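You operate a simulated robot arm through the tools that you are given. There is no shell and no other tool. Be economical: measure what you need, move in short steps, check, and stop when the job is done.

You are at the controls of a simulated robot arm. One attempt, no reset.

## Task
Grease the bare end of the short rail, then run the bench stop to 30 cm.
Fine: use the wooden pad and the grease tin, pad back after; free the rail lever and leave it free. Set down upright: wooden pad. A coat counts when it lies all over at full strength: go over it till it gets no stronger.

The check looks at the end state, three seconds after you hand in, the way a careful person would. Anything else that was tipped, shoved, dropped, spilled or broken makes it a failure.

## Robot
A 6-joint arm with a two-finger parallel gripper, fixed in place. Base frame: the origin is at the foot of the arm, x ahead of it, y to its left, z up; the work surface is at about z = 840. Readings come in mm, rad, newtons and seconds.
With the tool pointing down near the work surface it reaches from about 240 to 640 mm from the base axis. Its first joint turns from -1.152 to 1.152 rad. Payload 2.7 kg.
The tool frame sits at the grasp point between the pads (the TCP): z along the fingers, y along the line on which they close. The tips reach 23 mm beyond it. The gripper opens to 94 mm. The fingers are 38 mm wide and 10 mm thick; the gripper's body (54 by 96 mm) begins 39 mm behind the TCP.
Orientation is told as [roll, pitch, yaw] about the base's x, y, z axes, in that order, counted from this pose: with the fingers straight down and closing along the base's y, the tool's x points along the base's -x, its y along +y and its z along -z.

## Interface
- The arm moves only by the tool nudge_tool. Its argument "deltas" is a list of rows, each an object (a shift or turn left out is 0, a gripper value left out holds the last) with "slide": the shift along the base's x, y, z in units of 40 mm (1.0 is 40 mm), a list of three; "dr": the turn, a rotation vector about the base's x, y, z in units of 8 degrees (1.0 is 8 degrees), a list of three; "jaw": the gripper command, from -1 (fully open) to 1 (shut), values between in proportion. In form: [{"slide": [dx, dy, dz], "dr": [rx, ry, rz], "jaw": jaw}, ...]. A call has 1 to 8 rows; each row shifts and turns the commanded pose from where the row before left it. A call with a number of a shift or a turn outside -1 to 1 is refused whole. Each row takes 0.2 s and may step no farther than 50 mm and 0.15 rad from the row before; otherwise, or with a gripper value out of range, the whole call is refused. A pose out of reach is approached as far as the arm can. The call stops where the force on the tool passes 40 N (or 10 N more than at its start, if that is more) or the arm is blocked; 0.2 s more then pass. Each finger travels about 45 mm/s and halts on what it meets, pressing with about 43 N; the grip force reading is that of the motor and also rises with nothing between the fingers. The clock runs only during rows and for 0.2 s after the last one: add rows that do not move to give the fingers time. It gives the time, the measured TCP pose, the force on the tool (base axes), the opening and the grip force at its end, in the units of the frame above (readings bear some noise), with the torque about the TCP (base axes, N m) and any sound that the robot's microphone picked up.
- Cameras (640 x 400 px; columns grow to the right, rows downward): "scene" is fixed at [79.3, -430, 1417.9]; the picture's right is [0.77, -0.64, 0.00], its down [-0.27, -0.33, -0.90] and it looks along [0.58, 0.69, -0.43] (base axes); focal length 345 px, centre (320, 200). "wrist" rides on the gripper at [86, 16, -75] in the tool frame; the picture's right is [-0.18, 0.98, 0.00], its down [-0.58, -0.11, -0.81] and it looks along [-0.79, -0.15, 0.59] (tool axes); focal length 243 px, centre (320, 200). There is no depth. A picture from a camera that has moved, and an enlarged one, comes with that camera's place and axes in the base frame and with its lens.
- get_image(camera): a new picture of that camera. The clock stands still meanwhile.
- inspect(camera, box): a new picture of the part [left, top, right, bottom] of that camera's present view, enlarged. The clock stands still meanwhile.
- finish_job(): hands the job in; it is judged then, once.

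Work in short steps. Places have to be worked out from the pictures, the camera data and where the tool is seen: move nearer, look again, correct. Check each grasp and each placing, and mend what went wrong. You have 120 turns and 68 pictures in all, those below and enlarged ones among them. Open the gripper and draw the arm clear of the work before you hand the job in, unless the task says otherwise; then end with one line.

The tools are called after ">>>" by a JSON object that holds its "method" and its "body". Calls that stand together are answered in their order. nudge_tool: Moves the arm, as the interface text tells. Its arguments: {"type":"object","properties":{"deltas":{"type":"array"}},"required":["deltas"]} The other tools are called the same way: get_image (camera) takes a picture; inspect (camera, box) takes an enlarged picture of a part of a camera's view; finish_job () hands the job in.

At the start:

```text
t: 0.0
eef_pos: [319.3, 218.9, 1239.1]
ee_rot: [0.0, -0.002, 0.0]
ft_force: [-0.8, 0.8, -0.3]
torque: [-0.02, -0.01, 0.0]
grip_width: 94.3
gripper_force: 0.0
```

scene: 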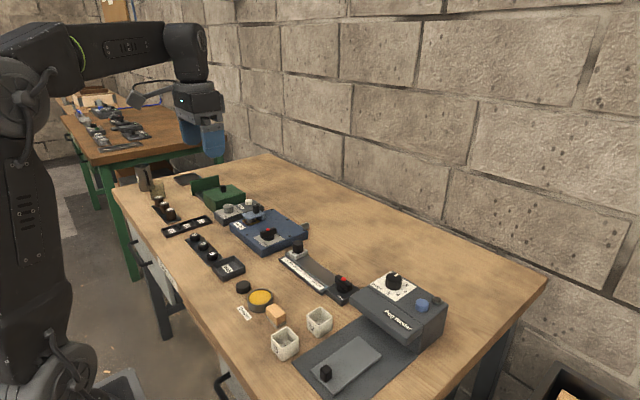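
wrist: 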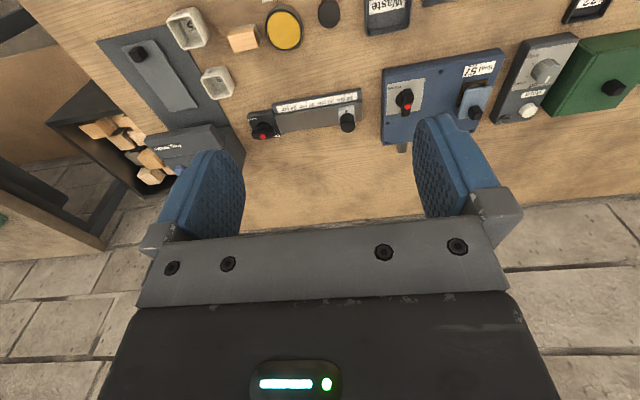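

I start by enlarging the middle of the bench to identify the rail, stop, pad and tin.

>>> {"method": "inspect", "body": {"camera": "scene", "box": [220, 220, 380, 320]}}

>>> {"method": "inspect", "body": {"camera": "scene", "box": [220, 270, 460, 400]}}

>>> {"method": "inspect", "body": {"camera": "scene", "box": [130, 160, 320, 280]}}

>>> {"method": "inspect", "body": {"camera": "wrist", "box": [160, 0, 420, 160]}}

```text
4.00 times, centred on (300, 270) of scene
camera zoom: at [79.3, -430.0, 1417.9], right [0.77, -0.64, 0.0], down [-0.27, -0.33, -0.9], along [0.58, 0.69, -0.43], focal length 1379 px, centre (400, -80)
```

zoom: 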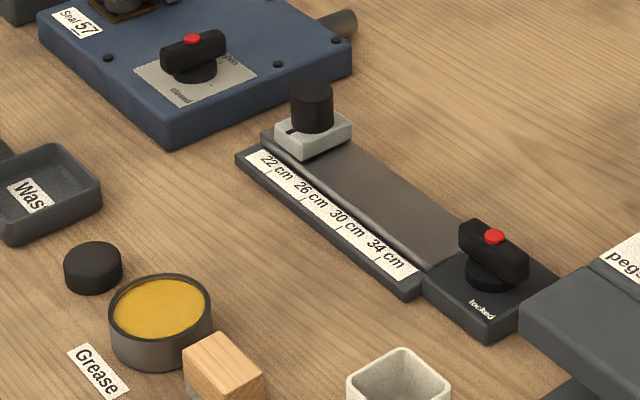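

```text
2.67 times, centred on (340, 335) of scene
camera zoom: at [79.3, -430.0, 1417.9], right [0.77, -0.64, 0.0], down [-0.27, -0.33, -0.9], along [0.58, 0.69, -0.43], focal length 919 px, centre (267, -160)
```

zoom: 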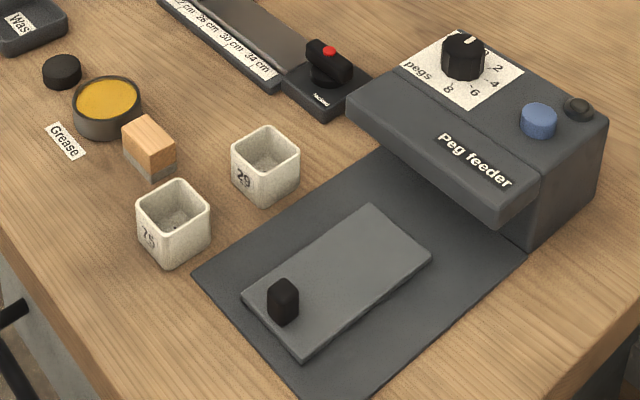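

```text
3.33 times, centred on (225, 220) of scene
camera zoom: at [79.3, -430.0, 1417.9], right [0.77, -0.64, 0.0], down [-0.27, -0.33, -0.9], along [0.58, 0.69, -0.43], focal length 1149 px, centre (637, 133)
```

zoom: 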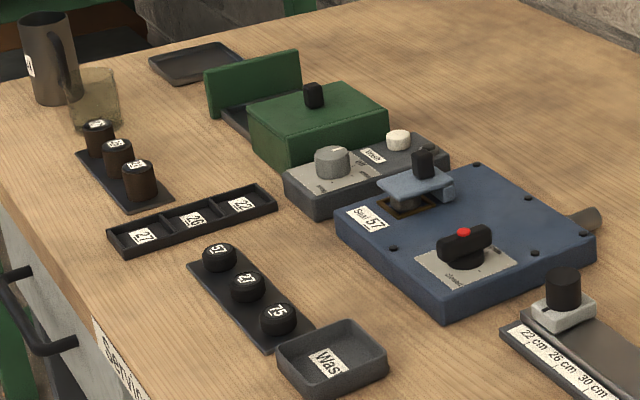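

```text
2.46 times, centred on (290, 80) of wrist
camera zoom: at [234.1, 235.5, 1311.3], right [0.18, 0.98, 0.0], down [0.58, -0.11, 0.81], along [0.79, -0.15, -0.59], focal length 597 px, centre (394, 495)
```

zoom: 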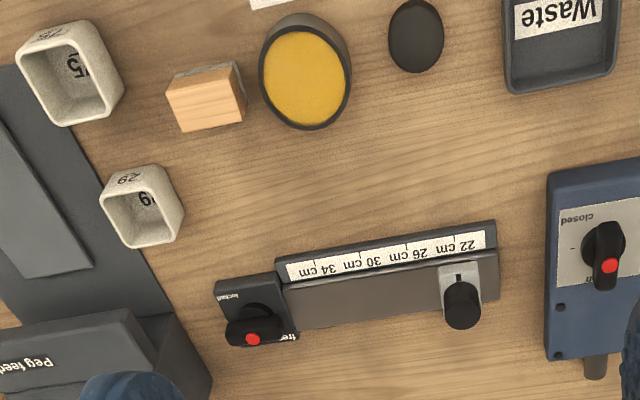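

The rail runs along y at x≈550, from the stop at y≈236 (22 cm) to the lever at y≈47. The pad is near (375, 84) and the tin near (369, 152). I'll move closer over the rail to look for the bare end.

>>> {"method": "nudge_tool", "body": {"deltas": [{"slide": [0.4, -0.25, -0.9]}, {"slide": [0.4, -0.25, -0.9]}, {"slide": [0.4, -0.25, -0.9]}, {"slide": [0.4, -0.25, -0.9]}, {"slide": [0.4, -0.25, -0.9]}]}}

>>> {"method": "get_image", "body": {"camera": "wrist"}}

```text
t: 1.2
eef_pos: [400.5, 169.0, 1056.6]
ee_rot: [0.003, -0.002, 0.001]
ft_force: [-0.1, -0.3, 0.4]
torque: [-0.01, 0.0, 0.01]
grip_width: 93.8
gripper_force: 0.0
```

```text
61 pictures are left
camera wrist: at [314.9, 185.7, 1130.2], right [0.18, 0.98, 0.0], down [0.58, -0.11, 0.81], along [0.79, -0.15, -0.59], focal length 243 px, centre (320, 200)
```

wrist: 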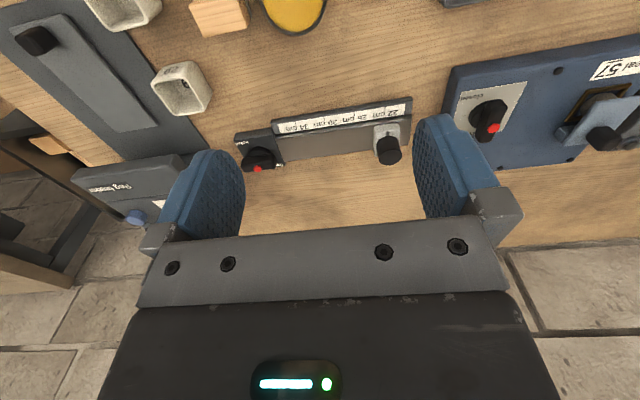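

>>> {"method": "inspect", "body": {"camera": "wrist", "box": [220, 80, 430, 190]}}

>>> {"method": "inspect", "body": {"camera": "scene", "box": [275, 235, 365, 305]}}

```text
3.05 times, centred on (325, 135) of wrist
camera zoom: at [314.9, 185.7, 1130.2], right [0.18, 0.98, 0.0], down [0.58, -0.11, 0.81], along [0.79, -0.15, -0.59], focal length 739 px, centre (305, 398)
```

zoom: 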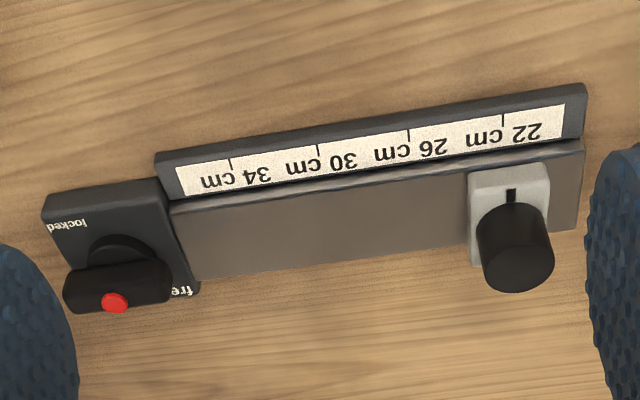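

```text
5.71 times, centred on (320, 270) of scene
camera zoom: at [79.3, -430.0, 1417.9], right [0.77, -0.64, 0.0], down [-0.27, -0.33, -0.9], along [0.58, 0.69, -0.43], focal length 1970 px, centre (320, -200)
```

zoom: 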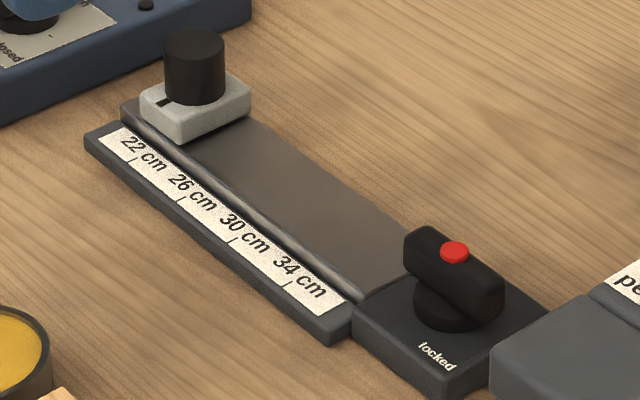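

The stop sits at 22 cm, the ticks are about 40 mm apart along -y, and the lever is near (552, 48). I'll go closer to read the lever labels and check the rail surface.

>>> {"method": "nudge_tool", "body": {"deltas": [{"slide": [0.1, -0.6, -0.65]}, {"slide": [0.1, -0.6, -0.65]}, {"slide": [0.1, -0.6, -0.65]}]}}

>>> {"method": "get_image", "body": {"camera": "wrist"}}

>>> {"method": "inspect", "body": {"camera": "wrist", "box": [220, 60, 440, 200]}}

```text
t: 2.0
eef_pos: [412.9, 96.5, 979.5]
ee_rot: [0.001, 0.0, 0.002]
ft_force: [-0.1, 0.5, 0.1]
torque: [0.01, 0.01, 0.03]
grip_width: 93.9
gripper_force: 0.1
```

```text
58 pictures are left
camera wrist: at [327.1, 113.6, 1052.8], right [0.18, 0.98, 0.0], down [0.58, -0.11, 0.81], along [0.79, -0.15, -0.59], focal length 243 px, centre (320, 200)
```

wrist: 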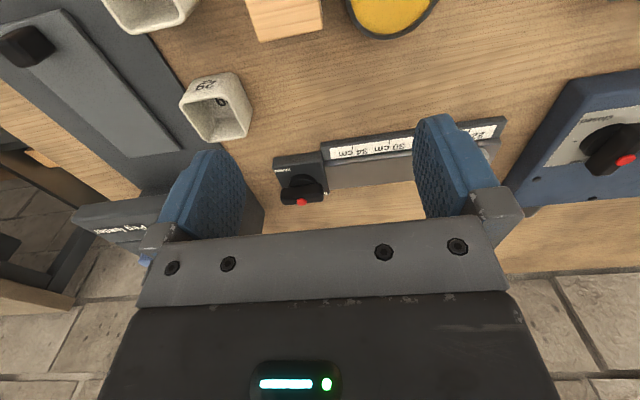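

```text
2.86 times, centred on (330, 130) of wrist
camera zoom: at [327.1, 113.6, 1052.8], right [0.18, 0.98, 0.0], down [0.58, -0.11, 0.81], along [0.79, -0.15, -0.59], focal length 693 px, centre (291, 400)
```

zoom: 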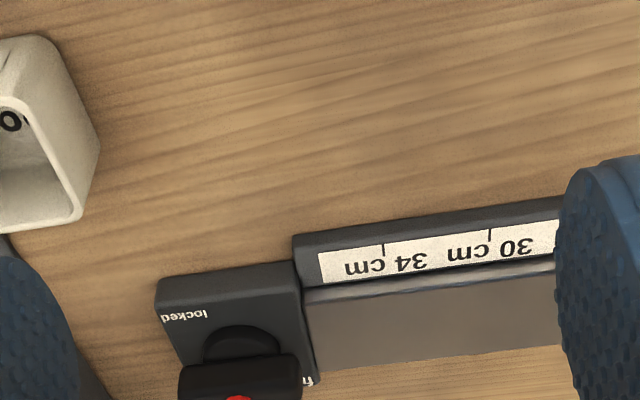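

That view is too oblique, so I'll go higher and further forward for a steeper look at the lever.

>>> {"method": "nudge_tool", "body": {"deltas": [{"slide": [0.85, 0.2, 0.7]}, {"slide": [0.85, 0.2, 0.7]}, {"slide": [0.3, 0, 0.3]}]}}

>>> {"method": "inspect", "body": {"camera": "wrist", "box": [220, 40, 440, 180]}}

```text
t: 2.8
eef_pos: [492.8, 113.2, 1048.2]
ee_rot: [0.003, 0.0, -0.001]
ft_force: [0.4, -0.6, -0.1]
torque: [-0.01, -0.01, 0.01]
grip_width: 93.8
gripper_force: 0.1
```

```text
2.86 times, centred on (330, 110) of wrist
camera zoom: at [406.7, 129.8, 1121.5], right [0.18, 0.98, 0.0], down [0.58, -0.11, 0.81], along [0.79, -0.15, -0.59], focal length 693 px, centre (291, 457)
```

zoom: 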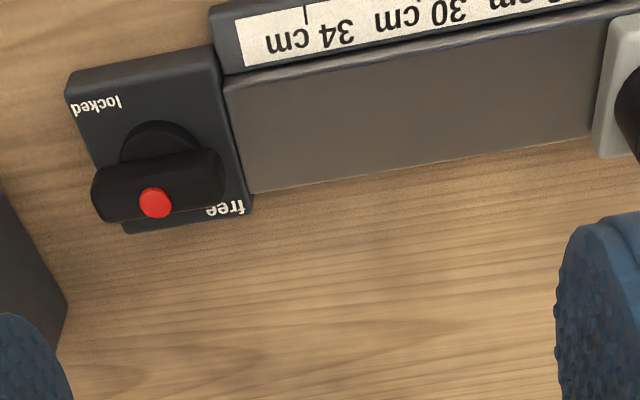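

The lever bar lies along y with labels at opposite corners, and the rail top spans about x 520–565, y 83–215. Next I look at the pad and tin from above.

>>> {"method": "nudge_tool", "body": {"deltas": [{"slide": [-1, 0.1, 0]}, {"slide": [-1, 0.1, 0]}, {"slide": [-1, 0.1, 0]}, {"slide": [-0.85, 0.1, 0]}]}}

>>> {"method": "inspect", "body": {"camera": "wrist", "box": [220, 10, 420, 135]}}

>>> {"method": "inspect", "body": {"camera": "scene", "box": [225, 270, 315, 340]}}

```text
t: 3.8
eef_pos: [338.0, 128.9, 1049.9]
ee_rot: [0.001, -0.003, 0.0]
ft_force: [-0.5, -0.2, -0.2]
torque: [0.01, -0.01, 0.02]
grip_width: 94.1
gripper_force: 0.1
```

```text
3.20 times, centred on (320, 72) of wrist
camera zoom: at [251.7, 145.2, 1121.8], right [0.18, 0.98, 0.0], down [0.58, -0.11, 0.81], along [0.79, -0.15, -0.59], focal length 776 px, centre (320, 608)
```

zoom: 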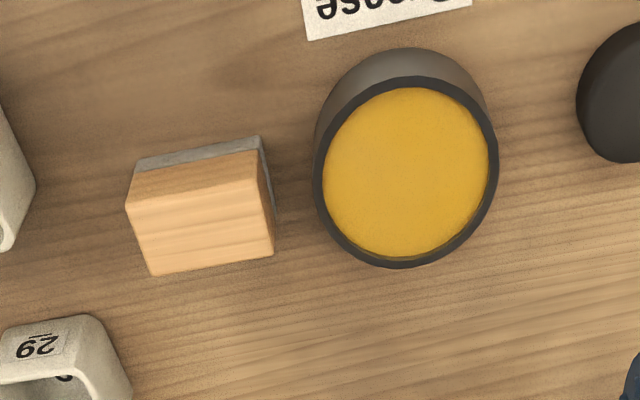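

```text
5.71 times, centred on (270, 305) of scene
camera zoom: at [79.3, -430.0, 1417.9], right [0.77, -0.64, 0.0], down [-0.27, -0.33, -0.9], along [0.58, 0.69, -0.43], focal length 1970 px, centre (606, -400)
```

zoom: 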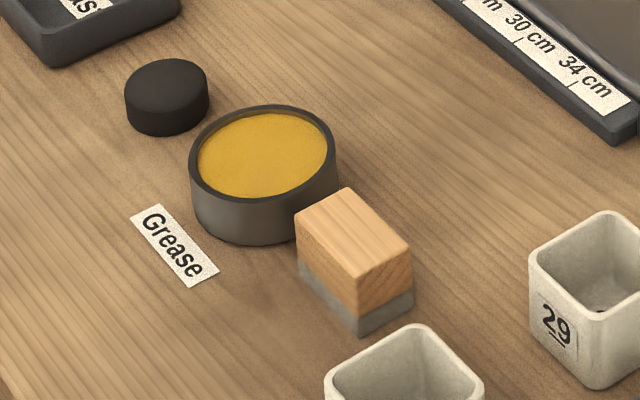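

The pad is aligned with the base axes: centre about (374, 83), 25 mm in x, 42 mm in y, top z≈872. The tin is about (372, 150), radius 28, rim ≈867. I'll yaw -90° so the fingers close along x, away from the tin, and hover over the pad.

>>> {"method": "nudge_tool", "body": {"deltas": [{"slide": [0.1125, -0.144, -0.31], "dr": [0, 0, -1], "jaw": -0.28}, {"slide": [0.1125, -0.144, -0.31], "dr": [0, 0, -1]}, {"slide": [0.1125, -0.144, -0.31], "dr": [0, 0, -1]}, {"slide": [0.1125, -0.144, -0.31], "dr": [0, 0, -1]}, {"slide": [0.1125, -0.144, -0.31], "dr": [0, 0, -1]}, {"slide": [0.1125, -0.144, -0.31], "dr": [0, 0, -1]}, {"slide": [0.1125, -0.144, -0.31], "dr": [0, 0, -1]}, {"slide": [0.1125, -0.144, -0.31], "dr": [0, 0, -1]}]}}

>>> {"method": "nudge_tool", "body": {"deltas": [{"dr": [0, 0, -1]}, {"dr": [0, 0, -1]}, {"dr": [0, 0, -1]}, {"dr": [0, 0, -0.25]}]}}

>>> {"method": "get_image", "body": {"camera": "wrist"}}

>>> {"method": "inspect", "body": {"camera": "scene", "box": [200, 220, 340, 340]}}

```text
t: 5.6
eef_pos: [374.1, 83.4, 948.7]
ee_rot: [0.002, 0.0, -1.119]
ft_force: [0.0, 0.4, 0.7]
torque: [0.02, -0.02, -0.01]
grip_width: 59.9
gripper_force: 0.0
```

```text
t: 6.6
eef_pos: [374.0, 82.5, 948.6]
ee_rot: [0.001, -0.003, -1.572]
ft_force: [-0.5, -0.8, 0.4]
torque: [-0.01, 0.02, -0.02]
grip_width: 60.1
gripper_force: 0.0
```

```text
53 pictures are left
camera wrist: at [390.5, 169.9, 1022.0], right [0.98, -0.19, 0.0], down [-0.11, -0.58, 0.81], along [-0.15, -0.79, -0.59], focal length 243 px, centre (320, 200)
```

wrist: 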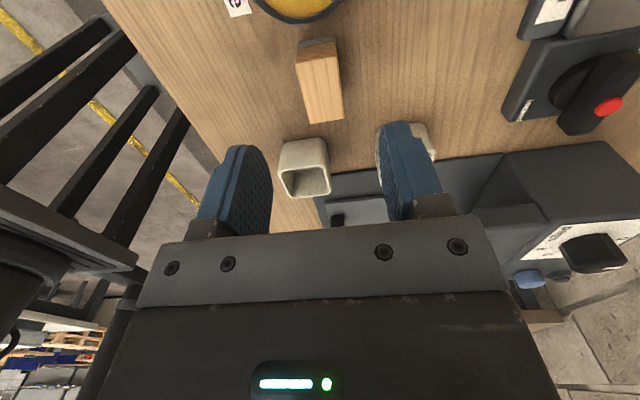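

```text
3.33 times, centred on (270, 280) of scene
camera zoom: at [79.3, -430.0, 1417.9], right [0.77, -0.64, 0.0], down [-0.27, -0.33, -0.9], along [0.58, 0.69, -0.43], focal length 1149 px, centre (487, -67)
```

zoom: 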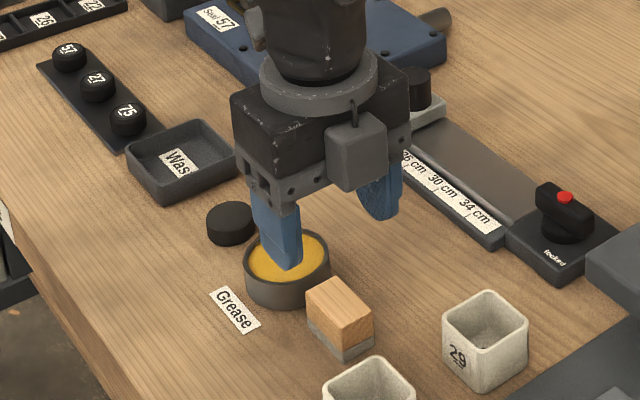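

The wrist view confirms the pad at about (375, 84). I'll descend to TCP z 875, so the tips sit around 852 above the felt, and close.

>>> {"method": "nudge_tool", "body": {"deltas": [{"slide": [0.02, 0.03, -0.9]}, {"slide": [0, 0, -0.6]}, {"slide": [0, 0, -0.34]}, {}, {"jaw": 1}, {}, {}, {}]}}

>>> {"method": "inspect", "body": {"camera": "scene", "box": [200, 240, 340, 340]}}

```text
t: 8.4
eef_pos: [374.4, 84.5, 873.7]
ee_rot: [0.0, -0.001, -1.57]
ft_force: [0.8, -0.2, -0.1]
torque: [0.03, 0.0, 0.0]
grip_width: 25.1
gripper_force: 43.3
```

```text
4.00 times, centred on (270, 290) of scene
camera zoom: at [79.3, -430.0, 1417.9], right [0.77, -0.64, 0.0], down [-0.27, -0.33, -0.9], along [0.58, 0.69, -0.43], focal length 1379 px, centre (520, -160)
```

zoom: 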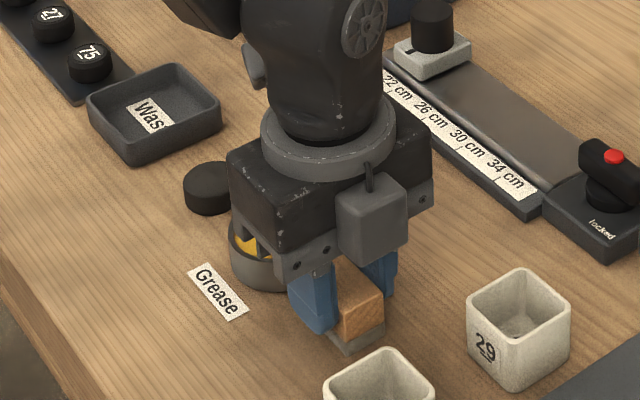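

Grip holds at 25 mm. I'll lift and move over the tin at (372, 150), then check alignment.

>>> {"method": "nudge_tool", "body": {"deltas": [{"slide": [0, 0, 0.8]}, {"slide": [0, 0, 0.5]}, {"slide": [-0.03, 0.8, 0]}, {"slide": [-0.03, 0.84, 0]}, {"slide": [0, 0, -0.3]}, {}]}}

>>> {"method": "get_image", "body": {"camera": "wrist"}}

>>> {"method": "inspect", "body": {"camera": "scene", "box": [200, 240, 340, 340]}}

```text
t: 9.8
eef_pos: [371.7, 149.1, 916.1]
ee_rot: [0.003, -0.002, -1.572]
ft_force: [-0.2, 0.0, 0.4]
torque: [0.0, 0.01, 0.01]
grip_width: 25.1
gripper_force: 43.1
```

```text
50 pictures are left
camera wrist: at [389.2, 236.1, 989.2], right [0.98, -0.18, 0.0], down [-0.11, -0.58, 0.81], along [-0.15, -0.79, -0.59], focal length 243 px, centre (320, 200)
```

wrist: 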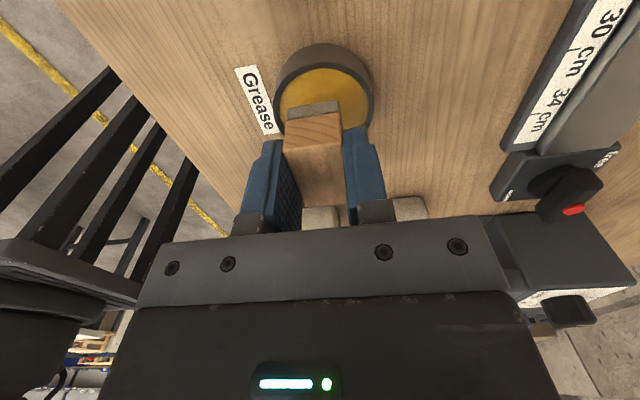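

```text
4.00 times, centred on (270, 290) of scene
camera zoom: at [79.3, -430.0, 1417.9], right [0.77, -0.64, 0.0], down [-0.27, -0.33, -0.9], along [0.58, 0.69, -0.43], focal length 1379 px, centre (520, -160)
```

zoom: 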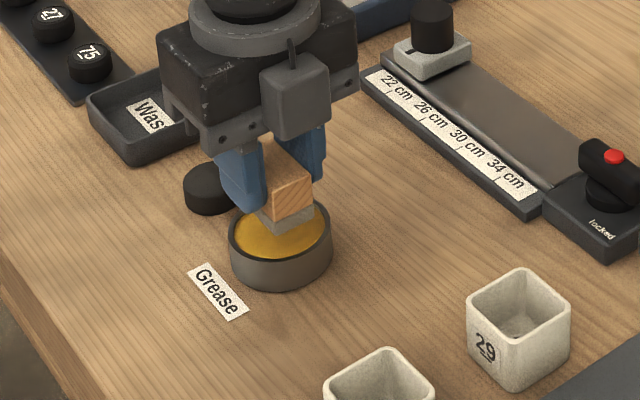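

The wrist view hints that the tin centre may be a few mm further in +x. I'll enlarge it to measure.

>>> {"method": "inspect", "body": {"camera": "wrist", "box": [250, 30, 400, 140]}}

```text
3.64 times, centred on (325, 85) of wrist
camera zoom: at [389.2, 236.1, 989.2], right [0.98, -0.18, 0.0], down [-0.11, -0.58, 0.81], along [-0.15, -0.79, -0.59], focal length 882 px, centre (302, 618)
```

zoom: 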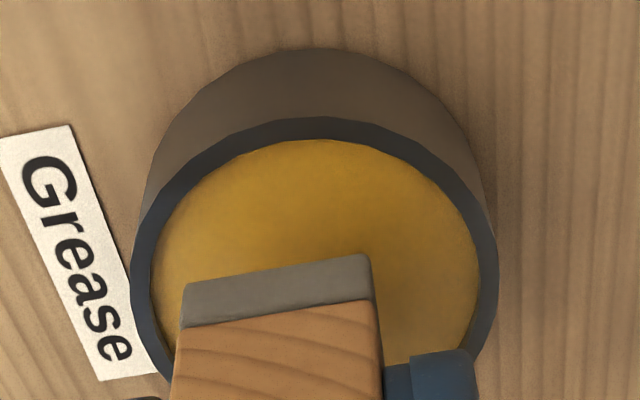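

Reconciling both views gives tin centre (376, 150), outer radius 29 and rim z≈860. I'll shift by +4 mm in x and lower gently.

>>> {"method": "nudge_tool", "body": {"deltas": [{"slide": [0.108, 0.02, 0]}, {"slide": [0, 0, -0.25]}, {"slide": [0, 0, -0.2]}, {}]}}

>>> {"method": "nudge_tool", "body": {"deltas": [{"slide": [0, 0, -0.06]}, {"slide": [0, 0, -0.06]}, {}]}}

>>> {"method": "inspect", "body": {"camera": "wrist", "box": [250, 30, 400, 140]}}

>>> {"method": "inspect", "body": {"camera": "scene", "box": [230, 260, 310, 320]}}

```text
t: 10.8
eef_pos: [376.7, 149.8, 898.1]
ee_rot: [0.002, -0.002, -1.571]
ft_force: [0.1, 0.2, -0.3]
torque: [0.04, -0.01, -0.02]
grip_width: 24.9
gripper_force: 43.5
```

```text
t: 11.6
eef_pos: [377.0, 150.3, 894.6]
ee_rot: [0.005, 0.001, -1.57]
ft_force: [-9.7, -3.0, 38.6]
torque: [-0.1, 0.35, 0.0]
grip_width: 24.6
gripper_force: 43.3
```

```text
3.64 times, centred on (325, 85) of wrist
camera zoom: at [393.3, 237.5, 967.9], right [0.98, -0.18, 0.01], down [-0.11, -0.58, 0.81], along [-0.14, -0.79, -0.59], focal length 882 px, centre (302, 618)
```

zoom: 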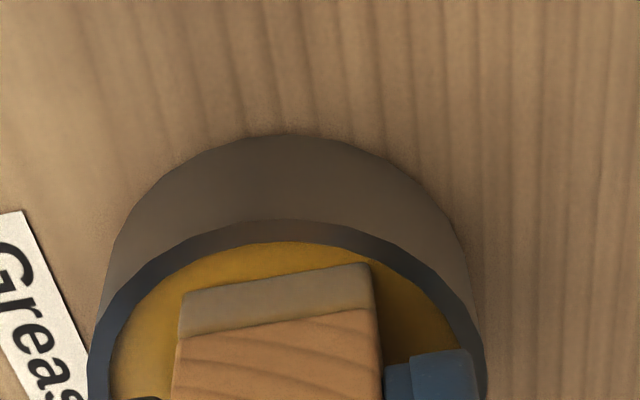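

```text
6.67 times, centred on (270, 290) of scene
camera zoom: at [78.6, -430.2, 1417.8], right [0.77, -0.64, 0.0], down [-0.27, -0.33, -0.9], along [0.58, 0.69, -0.43], focal length 2298 px, centre (653, -400)
```

zoom: 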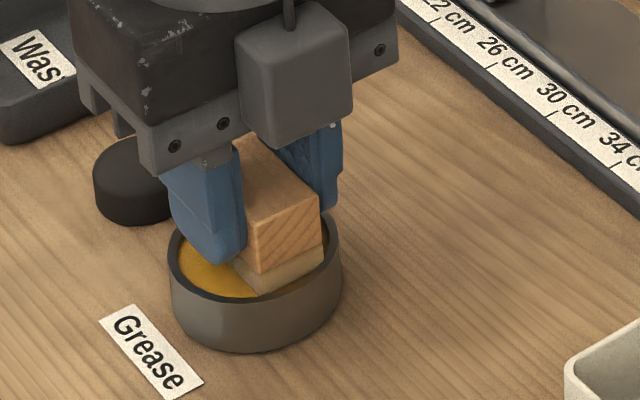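

Contact at TCP z≈894.6 with 38 N, and the felt has taken a yellow tint. I'll lift straight up and look at the felt.

>>> {"method": "nudge_tool", "body": {"deltas": [{"slide": [0, 0, 0.15]}, {"slide": [0, 0, 0.5]}, {"slide": [0, 0, 0.5]}, {}]}}

>>> {"method": "inspect", "body": {"camera": "scene", "box": [230, 240, 310, 320]}}

```text
t: 12.6
eef_pos: [376.4, 150.2, 938.2]
ee_rot: [0.002, -0.003, -1.57]
ft_force: [0.4, 0.0, -0.9]
torque: [0.0, 0.04, 0.02]
grip_width: 24.7
gripper_force: 42.5
```

```text
5.00 times, centred on (270, 280) of scene
camera zoom: at [79.3, -430.0, 1417.9], right [0.77, -0.64, 0.0], down [-0.27, -0.33, -0.9], along [0.58, 0.69, -0.43], focal length 1724 px, centre (570, -200)
```

zoom: 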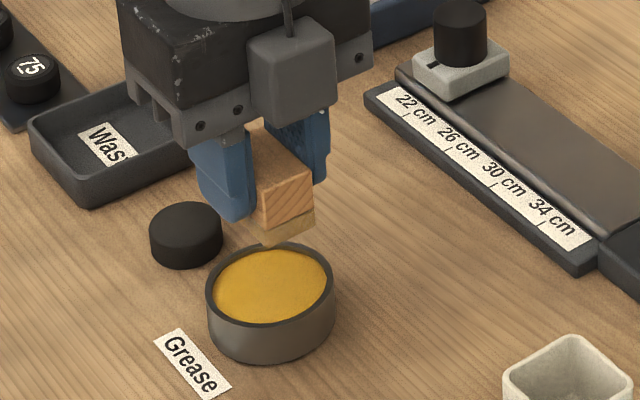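

The felt is loaded and the tin is undisturbed. Cross-fixing two views puts the rail at about x 529–574, top z≈850. I'll fly over the rail mid at y=150 and look.

>>> {"method": "nudge_tool", "body": {"deltas": [{"slide": [0.87, 0, 0.2]}, {"slide": [0.87, 0, 0]}, {"slide": [0.87, 0, 0]}, {"slide": [0.87, 0, 0]}, {"slide": [0.87, 0, -0.4]}, {"slide": [0, 0, -0.4]}, {}]}}

>>> {"method": "get_image", "body": {"camera": "wrist"}}

>>> {"method": "inspect", "body": {"camera": "scene", "box": [270, 200, 370, 300]}}

```text
t: 14.2
eef_pos: [550.6, 150.5, 914.3]
ee_rot: [0.0, -0.001, -1.57]
ft_force: [0.7, -0.3, -0.7]
torque: [0.02, 0.02, 0.01]
grip_width: 24.8
gripper_force: 43.1
```

```text
44 pictures are left
camera wrist: at [567.6, 237.2, 986.9], right [0.98, -0.18, 0.0], down [-0.11, -0.58, 0.81], along [-0.15, -0.79, -0.59], focal length 243 px, centre (320, 200)
```

wrist: 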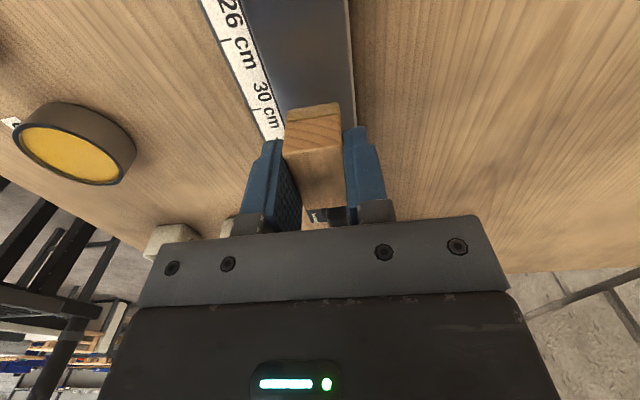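

```text
4.00 times, centred on (320, 250) of scene
camera zoom: at [79.3, -430.0, 1417.9], right [0.77, -0.64, 0.0], down [-0.27, -0.33, -0.9], along [0.58, 0.69, -0.43], focal length 1379 px, centre (320, 0)
```

zoom: 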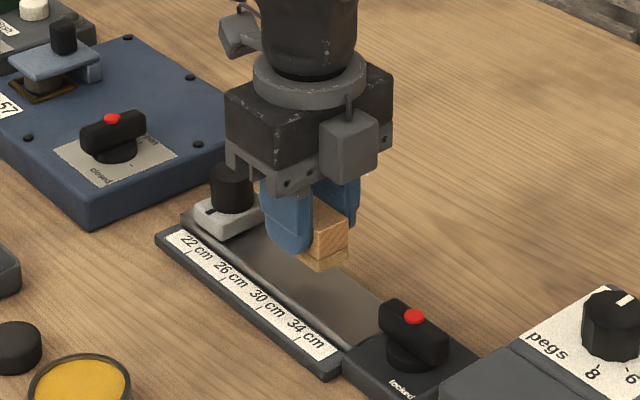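

I'll enlarge the rail in the wrist view to fix its x edges.

>>> {"method": "inspect", "body": {"camera": "wrist", "box": [190, 0, 390, 150]}}

```text
2.67 times, centred on (290, 75) of wrist
camera zoom: at [567.6, 237.2, 986.9], right [0.98, -0.18, 0.0], down [-0.11, -0.58, 0.81], along [-0.15, -0.79, -0.59], focal length 647 px, centre (400, 533)
```

zoom: 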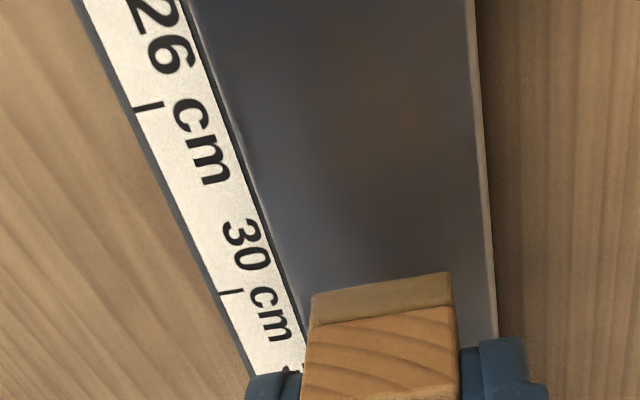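

The rail is about x 527–572, centre ≈550, with ticks 30 cm at y≈155.5 and 22 cm at y≈235.6. I'll lower the pad onto the rail mid-stretch in small steps to find contact.

>>> {"method": "nudge_tool", "body": {"deltas": [{"slide": [-0.03, -0.5, -0.25]}, {"slide": [0, 0, -0.25]}, {"slide": [0, 0, -0.05]}, {"slide": [0, 0, -0.04]}, {"slide": [0, 0, -0.03]}]}}

```text
t: 15.4
eef_pos: [549.2, 130.9, 890.3]
ee_rot: [0.005, -0.001, -1.569]
ft_force: [-2.5, -1.1, 8.4]
torque: [0.05, 0.15, 0.04]
grip_width: 25.0
gripper_force: 42.6
```

Contact at TCP z≈890 with 8 N. I'll make a trial stroke along the middle lane, first to the lever end and then back toward the stop.

>>> {"method": "nudge_tool", "body": {"deltas": [{"slide": [0, -0.25, 0]}, {"slide": [0, -0.25, 0]}, {"slide": [0, -0.18, 0]}, {"slide": [0, 0.3, 0]}, {"slide": [0, 0.4, 0]}, {"slide": [0, 0.4, 0]}, {}]}}

>>> {"method": "inspect", "body": {"camera": "scene", "box": [280, 220, 370, 300]}}

>>> {"method": "inspect", "body": {"camera": "wrist", "box": [190, 0, 390, 150]}}

```text
t: 17.0
eef_pos: [549.3, 146.3, 891.3]
ee_rot: [0.003, -0.001, -1.57]
ft_force: [0.2, -8.0, 20.9]
torque: [-0.1, 0.0, 0.03]
grip_width: 24.9
gripper_force: 43.2
```

```text
5.00 times, centred on (325, 260) of scene
camera zoom: at [79.0, -430.3, 1417.8], right [0.77, -0.64, 0.0], down [-0.27, -0.33, -0.9], along [0.58, 0.7, -0.43], focal length 1724 px, centre (295, -100)
```

zoom: 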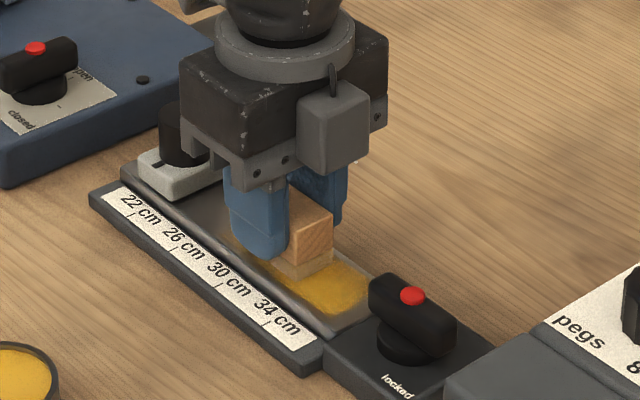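

```text
2.67 times, centred on (290, 75) of wrist
camera zoom: at [566.3, 233.6, 963.8], right [0.98, -0.18, 0.0], down [-0.11, -0.58, 0.81], along [-0.15, -0.79, -0.59], focal length 647 px, centre (400, 533)
```

zoom: 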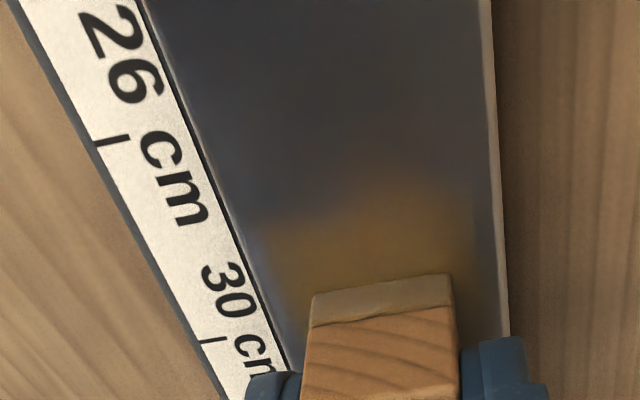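

The coat shows up clearly in yellow where wiped. I'll do the two side lanes over the lever half, pushing slightly further to the lever end.

>>> {"method": "nudge_tool", "body": {"deltas": [{"slide": [-0.24, 0, 0.01]}, {"slide": [0, -0.4, 0]}, {"slide": [0, -0.4, 0]}, {"slide": [0, -0.32, 0]}, {"slide": [0.26, 0, 0]}, {"slide": [0.26, 0, 0]}, {"slide": [0, 0.4, 0]}, {"slide": [0, 0.4, 0]}]}}

>>> {"method": "nudge_tool", "body": {"deltas": [{"slide": [0, 0.4, 0]}, {"slide": [0, 0.4, 0]}, {"slide": [0, 0.35, 0]}, {"slide": [-0.26, 0, 0]}, {"slide": [-0.26, 0, 0]}, {"slide": [0, -0.4, 0]}, {"slide": [0, -0.4, 0]}]}}

>>> {"method": "inspect", "body": {"camera": "scene", "box": [280, 220, 370, 300]}}

>>> {"method": "inspect", "body": {"camera": "wrist", "box": [190, 0, 390, 150]}}

```text
t: 18.8
eef_pos: [561.1, 133.2, 890.2]
ee_rot: [0.003, -0.002, -1.571]
ft_force: [2.1, -4.7, 14.3]
torque: [-0.04, -0.02, -0.01]
grip_width: 24.8
gripper_force: 43.2
```

```text
t: 20.4
eef_pos: [540.4, 149.2, 891.0]
ee_rot: [0.003, -0.003, -1.57]
ft_force: [-0.4, 6.4, 17.1]
torque: [0.25, 0.07, -0.04]
grip_width: 24.8
gripper_force: 43.0
```

```text
5.00 times, centred on (325, 260) of scene
camera zoom: at [79.1, -429.9, 1417.9], right [0.77, -0.64, 0.0], down [-0.27, -0.33, -0.9], along [0.58, 0.69, -0.43], focal length 1724 px, centre (295, -100)
```

zoom: 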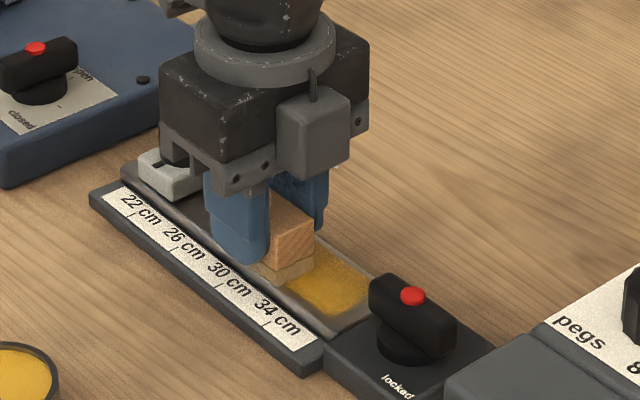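

```text
2.67 times, centred on (290, 75) of wrist
camera zoom: at [555.9, 236.8, 963.8], right [0.98, -0.18, 0.0], down [-0.11, -0.58, 0.81], along [-0.15, -0.79, -0.59], focal length 647 px, centre (400, 533)
```

zoom: 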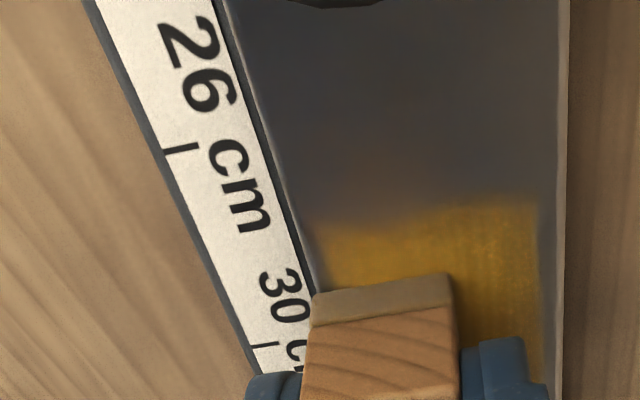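

The coat ends sharply near y≈180 and a few mm inside the edges, so the bare patch is about x 531–568, y 88–180. I'll go over it again in three lanes.

>>> {"method": "nudge_tool", "body": {"deltas": [{"slide": [0, -0.4, 0]}, {"slide": [0, -0.4, 0]}, {"slide": [0, -0.4, 0]}, {"slide": [0.25, 0, 0]}, {"slide": [0, 0.4, 0]}, {"slide": [0, 0.4, 0]}, {"slide": [0, 0.4, 0]}, {"slide": [0, 0.4, 0]}]}}

>>> {"method": "nudge_tool", "body": {"deltas": [{"slide": [0.27, 0, 0]}, {"slide": [0, -0.4, 0]}, {"slide": [0, -0.4, 0]}, {"slide": [0, -0.4, 0]}, {"slide": [0, -0.4, 0]}, {"slide": [0, 0, 0.5]}, {"slide": [0, 0.9, 0.5]}, {"slide": [0, 0.9, 0.5]}]}}

>>> {"method": "inspect", "body": {"camera": "scene", "box": [280, 220, 370, 300]}}

```text
t: 22.2
eef_pos: [549.6, 161.9, 891.0]
ee_rot: [0.002, -0.001, -1.569]
ft_force: [0.4, -5.8, 14.7]
torque: [-0.15, -0.02, 0.02]
grip_width: 25.1
gripper_force: 43.2
```

```text
t: 24.0
eef_pos: [559.8, 171.7, 949.5]
ee_rot: [0.002, 0.0, -1.569]
ft_force: [-0.2, 0.7, -0.8]
torque: [0.0, -0.01, 0.0]
grip_width: 25.3
gripper_force: 42.8
```

```text
5.00 times, centred on (325, 260) of scene
camera zoom: at [79.3, -430.0, 1417.9], right [0.77, -0.64, 0.0], down [-0.27, -0.33, -0.9], along [0.58, 0.69, -0.43], focal length 1724 px, centre (295, -100)
```

zoom: 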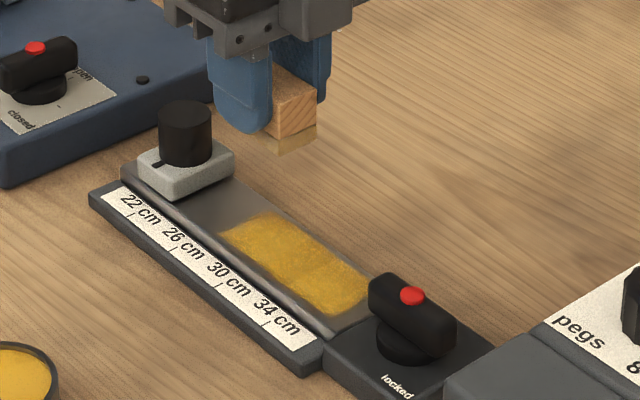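

The patch is covered but uneven, so I'll re-dip in the tin and make further passes.

>>> {"method": "nudge_tool", "body": {"deltas": [{"slide": [-0.92, -0.108, 0]}, {"slide": [-0.92, -0.108, 0]}, {"slide": [-0.92, -0.108, 0]}, {"slide": [-0.92, -0.108, 0]}, {"slide": [-0.92, -0.108, 0]}, {}, {"slide": [0, 0, -0.6]}, {}]}}

>>> {"method": "nudge_tool", "body": {"deltas": [{"slide": [0, 0, -0.4]}, {"slide": [0, 0, -0.28]}, {"slide": [0, 0, -0.05]}, {"slide": [0, 0, -0.03]}, {}]}}

```text
t: 25.8
eef_pos: [377.3, 150.2, 926.6]
ee_rot: [0.001, -0.001, -1.571]
ft_force: [0.3, 0.2, 1.0]
torque: [0.03, -0.02, -0.04]
grip_width: 25.0
gripper_force: 42.9
```

```text
t: 27.0
eef_pos: [376.8, 150.3, 897.4]
ee_rot: [0.002, -0.001, -1.571]
ft_force: [-0.6, -0.7, -0.6]
torque: [-0.01, 0.03, 0.02]
grip_width: 25.0
gripper_force: 43.1
```

>>> {"method": "nudge_tool", "body": {"deltas": [{"slide": [0, 0, -0.04]}, {"slide": [0, 0, -0.03]}, {}]}}

```text
t: 27.8
eef_pos: [377.6, 150.8, 895.0]
ee_rot: [0.001, 0.001, -1.57]
ft_force: [-6.9, -0.7, 22.9]
torque: [-0.08, 0.28, -0.03]
grip_width: 25.0
gripper_force: 43.4
```

Dipped with 23 N. I'll return to the rail and work lane by lane.

>>> {"method": "nudge_tool", "body": {"deltas": [{"slide": [0, 0, 0.5]}, {"slide": [0, 0, 0.85]}, {"slide": [0.8, 0, 0]}, {"slide": [0.8, 0, 0]}, {"slide": [0.8, 0, 0]}, {"slide": [0.8, 0, 0]}, {"slide": [0.85, 0, 0]}, {}]}}

>>> {"method": "nudge_tool", "body": {"deltas": [{"slide": [0, 0, -0.8]}, {"slide": [0, 0, -0.5]}, {"slide": [0, 0, -0.08]}, {"slide": [0, 0, -0.05]}, {"slide": [0, 0, -0.025]}, {}]}}

```text
t: 29.6
eef_pos: [540.1, 150.9, 946.4]
ee_rot: [0.003, -0.001, -1.569]
ft_force: [0.1, 0.1, -0.2]
torque: [0.01, 0.0, 0.0]
grip_width: 25.0
gripper_force: 42.4
```

```text
t: 31.0
eef_pos: [537.4, 151.0, 891.1]
ee_rot: [0.006, 0.001, -1.569]
ft_force: [-7.5, -3.5, 25.3]
torque: [-0.07, 0.3, 0.05]
grip_width: 25.0
gripper_force: 43.7
```

Contact at 25 N. Now two passes per lane, easing the pressure slightly.

>>> {"method": "nudge_tool", "body": {"deltas": [{"slide": [0.04, 0.3, 0.005]}, {"slide": [0, -0.4, 0]}, {"slide": [0, -0.4, 0]}, {"slide": [0, -0.4, 0]}, {"slide": [0, -0.35, 0]}, {"slide": [0, 0.4, 0]}, {"slide": [0, 0.4, 0]}, {"slide": [0, 0.4, 0]}]}}

>>> {"method": "nudge_tool", "body": {"deltas": [{"slide": [0, 0.3, 0]}, {"slide": [0.26, 0, 0]}, {"slide": [0, -0.4, 0]}, {"slide": [0, -0.4, 0]}, {"slide": [0, -0.4, 0]}, {"slide": [0, -0.35, 0]}, {"slide": [0, 0.4, 0]}, {"slide": [0, 0.4, 0]}]}}

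>>> {"method": "nudge_tool", "body": {"deltas": [{"slide": [0, 0.4, 0]}, {"slide": [0, 0.3, 0]}, {"slide": [0.26, 0, 0]}, {"slide": [0, -0.4, 0]}, {"slide": [0, -0.4, 0]}, {"slide": [0, -0.4, 0]}, {"slide": [0, -0.35, 0]}, {"slide": [0, 0.4, 0]}]}}

>>> {"method": "nudge_tool", "body": {"deltas": [{"slide": [0, 0.4, 0]}, {"slide": [0, 0.4, 0]}, {"slide": [0, 0.3, 0]}, {"slide": [0, 0, 0.6]}, {"slide": [-0.2, 0.3, 0.9]}, {"slide": [-1, 0, 0]}]}}

>>> {"method": "inspect", "body": {"camera": "scene", "box": [290, 235, 360, 300]}}

```text
t: 32.8
eef_pos: [540.0, 147.9, 890.8]
ee_rot: [0.003, -0.002, -1.571]
ft_force: [0.9, -7.2, 22.3]
torque: [-0.23, 0.02, 0.04]
grip_width: 24.8
gripper_force: 42.6
```

```text
t: 34.6
eef_pos: [551.4, 129.1, 889.9]
ee_rot: [0.005, -0.001, -1.571]
ft_force: [1.4, -10.3, 25.3]
torque: [-0.28, 0.08, 0.07]
grip_width: 24.8
gripper_force: 43.0
```

```text
t: 36.4
eef_pos: [561.7, 109.8, 890.4]
ee_rot: [0.004, -0.003, -1.573]
ft_force: [0.5, -8.0, 22.1]
torque: [-0.05, 0.05, 0.0]
grip_width: 25.3
gripper_force: 42.8
```

```text
t: 37.8
eef_pos: [512.5, 170.3, 949.4]
ee_rot: [-0.001, -0.001, -1.571]
ft_force: [-0.1, 0.5, -0.7]
torque: [0.0, -0.01, 0.0]
grip_width: 25.0
gripper_force: 43.2
```

```text
6.15 times, centred on (325, 268) of scene
camera zoom: at [79.4, -430.0, 1417.9], right [0.77, -0.64, 0.0], down [-0.27, -0.33, -0.9], along [0.58, 0.69, -0.43], focal length 2122 px, centre (289, -215)
```

zoom: 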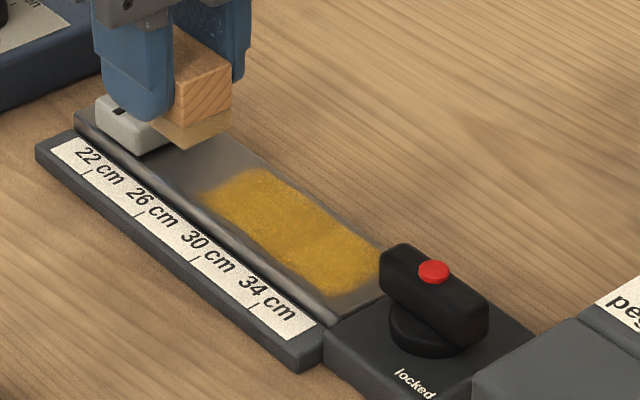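

The coat looks stronger but still grainy. On the way back to the tin I'll stop for a clear wrist view of the patch.

>>> {"method": "nudge_tool", "body": {"deltas": [{"slide": [-0.8, -0.25, 0]}, {"slide": [-0.8, -0.25, 0]}, {}]}}

>>> {"method": "inspect", "body": {"camera": "wrist", "box": [390, 0, 550, 130]}}

```text
t: 38.6
eef_pos: [449.0, 149.3, 947.5]
ee_rot: [0.002, -0.003, -1.57]
ft_force: [0.4, 0.2, 0.1]
torque: [-0.03, -0.01, 0.01]
grip_width: 25.1
gripper_force: 43.3
```

```text
3.08 times, centred on (470, 65) of wrist
camera zoom: at [465.3, 235.9, 1021.9], right [0.98, -0.18, 0.0], down [-0.11, -0.58, 0.81], along [-0.15, -0.79, -0.59], focal length 746 px, centre (-142, 615)
```

zoom: 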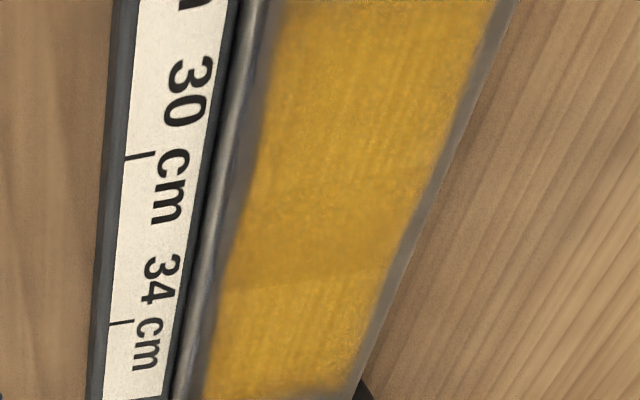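

The coat is nearly uniform with faint banding. I'll do one more dip and a full set of passes, then compare.

>>> {"method": "nudge_tool", "body": {"deltas": [{"slide": [-0.9, 0.02, 0]}, {"slide": [-0.9, 0, 0]}, {"slide": [0, 0, -0.6]}, {"slide": [0, 0, -0.5]}, {"slide": [0, 0, -0.13]}, {"slide": [0, 0, -0.04]}, {}]}}

```text
t: 40.2
eef_pos: [377.0, 150.1, 896.9]
ee_rot: [0.001, -0.001, -1.572]
ft_force: [0.7, 0.0, -0.8]
torque: [0.01, -0.03, 0.01]
grip_width: 25.0
gripper_force: 43.3
```

>>> {"method": "nudge_tool", "body": {"deltas": [{"slide": [0, 0, -0.04]}, {"slide": [0, 0, -0.02]}, {}]}}

```text
t: 41.0
eef_pos: [376.5, 149.2, 894.9]
ee_rot: [0.004, -0.001, -1.572]
ft_force: [-0.3, 0.9, -0.6]
torque: [0.01, 0.0, 0.0]
grip_width: 24.8
gripper_force: 42.6
```

>>> {"method": "nudge_tool", "body": {"deltas": [{"slide": [0, 0, -0.02]}, {"slide": [0, 0, -0.02]}, {}]}}

```text
t: 41.8
eef_pos: [377.5, 148.9, 894.7]
ee_rot: [0.003, -0.001, -1.569]
ft_force: [-3.1, -0.9, 10.6]
torque: [0.03, 0.18, 0.03]
grip_width: 25.0
gripper_force: 43.3
```

Dipped at 10 N. Back to the rail for three lanes again.

>>> {"method": "nudge_tool", "body": {"deltas": [{"slide": [0, 0, 0.5]}, {"slide": [0, 0, 0.85]}, {"slide": [0.8, 0, 0]}, {"slide": [0.8, 0, 0]}, {"slide": [0.8, 0, 0]}, {"slide": [0.8, 0, 0]}, {"slide": [0.87, 0.03, 0]}, {}]}}

>>> {"method": "nudge_tool", "body": {"deltas": [{"slide": [0, 0, -0.8]}, {"slide": [0, 0, -0.5]}, {"slide": [0, 0, -0.08]}, {"slide": [0, 0, -0.05]}, {"slide": [0, 0, -0.01]}, {}]}}

```text
t: 43.6
eef_pos: [540.2, 149.7, 949.2]
ee_rot: [0.001, -0.001, -1.569]
ft_force: [-0.9, -0.2, -0.8]
torque: [0.01, -0.03, -0.01]
grip_width: 24.9
gripper_force: 43.1
```

```text
t: 45.0
eef_pos: [539.9, 150.6, 892.1]
ee_rot: [0.002, -0.001, -1.57]
ft_force: [-1.4, -0.6, 3.4]
torque: [0.05, 0.09, 0.02]
grip_width: 24.9
gripper_force: 43.2
```

>>> {"method": "nudge_tool", "body": {"deltas": [{"slide": [-0.03, 0.36, -0.015]}, {"slide": [0, -0.4, 0]}, {"slide": [0, -0.4, 0]}, {"slide": [0, -0.4, 0]}, {"slide": [0, -0.38, 0]}, {"slide": [0, 0.4, 0]}, {"slide": [0, 0.4, 0]}, {"slide": [0, 0.4, 0]}]}}

>>> {"method": "nudge_tool", "body": {"deltas": [{"slide": [0, 0.33, 0]}, {"slide": [0.26, 0, 0]}, {"slide": [0, -0.4, 0]}, {"slide": [0, -0.4, 0]}, {"slide": [0, -0.4, 0]}, {"slide": [0, -0.38, 0]}, {"slide": [0, 0.4, 0]}, {"slide": [0, 0.4, 0]}]}}

>>> {"method": "nudge_tool", "body": {"deltas": [{"slide": [0, 0.4, 0]}, {"slide": [0, 0.33, 0]}, {"slide": [0.26, 0, 0]}, {"slide": [0, -0.4, 0]}, {"slide": [0, -0.4, 0]}, {"slide": [0, -0.4, 0]}, {"slide": [0, -0.38, 0]}, {"slide": [0, 0.4, 0]}]}}

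>>> {"method": "nudge_tool", "body": {"deltas": [{"slide": [0, 0.4, 0]}, {"slide": [0, 0.4, 0]}, {"slide": [0, 0.33, 0]}, {"slide": [0, 0, 0.6]}, {"slide": [-0.9, -0.1, 0.6]}, {"slide": [-0.9, -0.2, 0.25]}, {"slide": [-0.95, -0.17, 0]}, {}]}}

>>> {"method": "inspect", "body": {"camera": "wrist", "box": [390, 0, 550, 130]}}

>>> {"method": "inspect", "body": {"camera": "scene", "box": [290, 235, 360, 300]}}

```text
t: 46.8
eef_pos: [539.0, 149.6, 891.2]
ee_rot: [0.004, -0.001, -1.569]
ft_force: [-0.5, -5.0, 14.2]
torque: [-0.08, 0.02, 0.03]
grip_width: 25.2
gripper_force: 43.1
```

```text
t: 48.6
eef_pos: [549.2, 130.8, 890.0]
ee_rot: [0.003, 0.0, -1.571]
ft_force: [0.1, -6.3, 14.5]
torque: [-0.07, 0.0, 0.02]
grip_width: 25.1
gripper_force: 43.0
```

```text
t: 50.4
eef_pos: [559.8, 111.4, 890.4]
ee_rot: [0.001, -0.003, -1.572]
ft_force: [-0.1, -6.0, 15.2]
torque: [-0.01, 0.06, 0.02]
grip_width: 24.7
gripper_force: 42.8
```

```text
t: 52.2
eef_pos: [449.4, 140.3, 948.2]
ee_rot: [0.002, -0.003, -1.572]
ft_force: [-0.7, 0.6, 0.3]
torque: [0.01, -0.03, 0.01]
grip_width: 25.0
gripper_force: 43.4
```

```text
3.08 times, centred on (470, 65) of wrist
camera zoom: at [465.9, 227.0, 1021.1], right [0.98, -0.18, 0.0], down [-0.11, -0.58, 0.81], along [-0.15, -0.79, -0.59], focal length 746 px, centre (-142, 615)
```

zoom: 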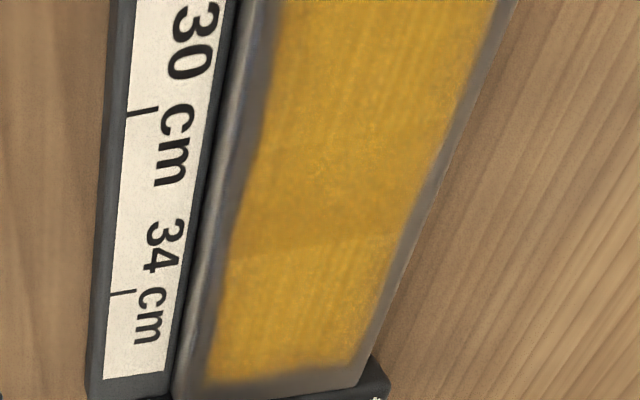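

```text
6.15 times, centred on (325, 268) of scene
camera zoom: at [79.3, -430.0, 1417.9], right [0.77, -0.64, 0.0], down [-0.27, -0.33, -0.9], along [0.58, 0.69, -0.43], focal length 2122 px, centre (289, -215)
```

zoom: 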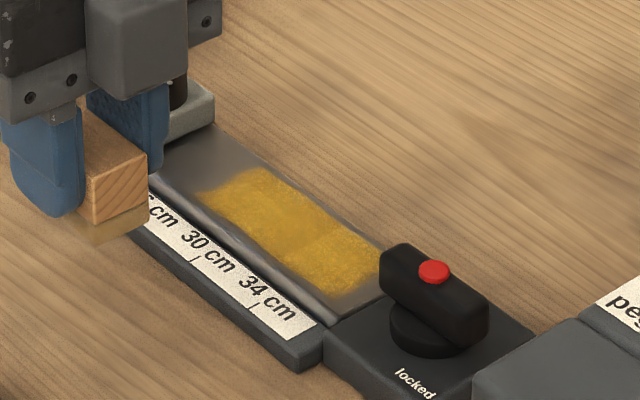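

Little changed from the previous coat, but I'll do one last dip and pass, reaching slightly further in +y, to confirm it gets no stronger.

>>> {"method": "nudge_tool", "body": {"deltas": [{"slide": [-0.9, 0.12, 0]}, {"slide": [-0.91, 0.12, 0]}, {"slide": [0, 0, -0.6]}, {"slide": [0, 0, -0.5]}, {"slide": [0, 0, -0.18]}, {"slide": [0, 0, -0.05]}, {"slide": [0, 0, -0.02]}, {}]}}

```text
t: 54.0
eef_pos: [377.2, 149.1, 894.9]
ee_rot: [0.004, -0.001, -1.569]
ft_force: [-2.1, -1.0, 9.9]
torque: [0.01, 0.15, -0.01]
grip_width: 25.1
gripper_force: 42.8
```

>>> {"method": "nudge_tool", "body": {"deltas": [{"slide": [0, 0, 0.5]}, {"slide": [0, 0, 0.85]}, {"slide": [0.8, 0, 0]}, {"slide": [0.8, 0, 0]}, {"slide": [0.8, 0, 0]}, {"slide": [0.8, 0, 0]}, {"slide": [0.87, 0.03, 0]}, {}]}}

>>> {"method": "nudge_tool", "body": {"deltas": [{"slide": [0, 0, -0.8]}, {"slide": [0, 0, -0.5]}, {"slide": [0, 0, -0.08]}, {"slide": [0, 0, -0.05]}, {"slide": [0, 0, -0.015]}, {}]}}

```text
t: 55.8
eef_pos: [540.9, 150.4, 948.3]
ee_rot: [0.001, 0.0, -1.567]
ft_force: [0.8, -0.1, -0.8]
torque: [-0.03, -0.01, -0.03]
grip_width: 24.8
gripper_force: 43.1
```

```text
t: 57.2
eef_pos: [540.2, 151.1, 891.1]
ee_rot: [0.005, -0.002, -1.57]
ft_force: [-0.8, -2.0, 5.7]
torque: [0.0, 0.1, 0.0]
grip_width: 25.2
gripper_force: 42.7
```

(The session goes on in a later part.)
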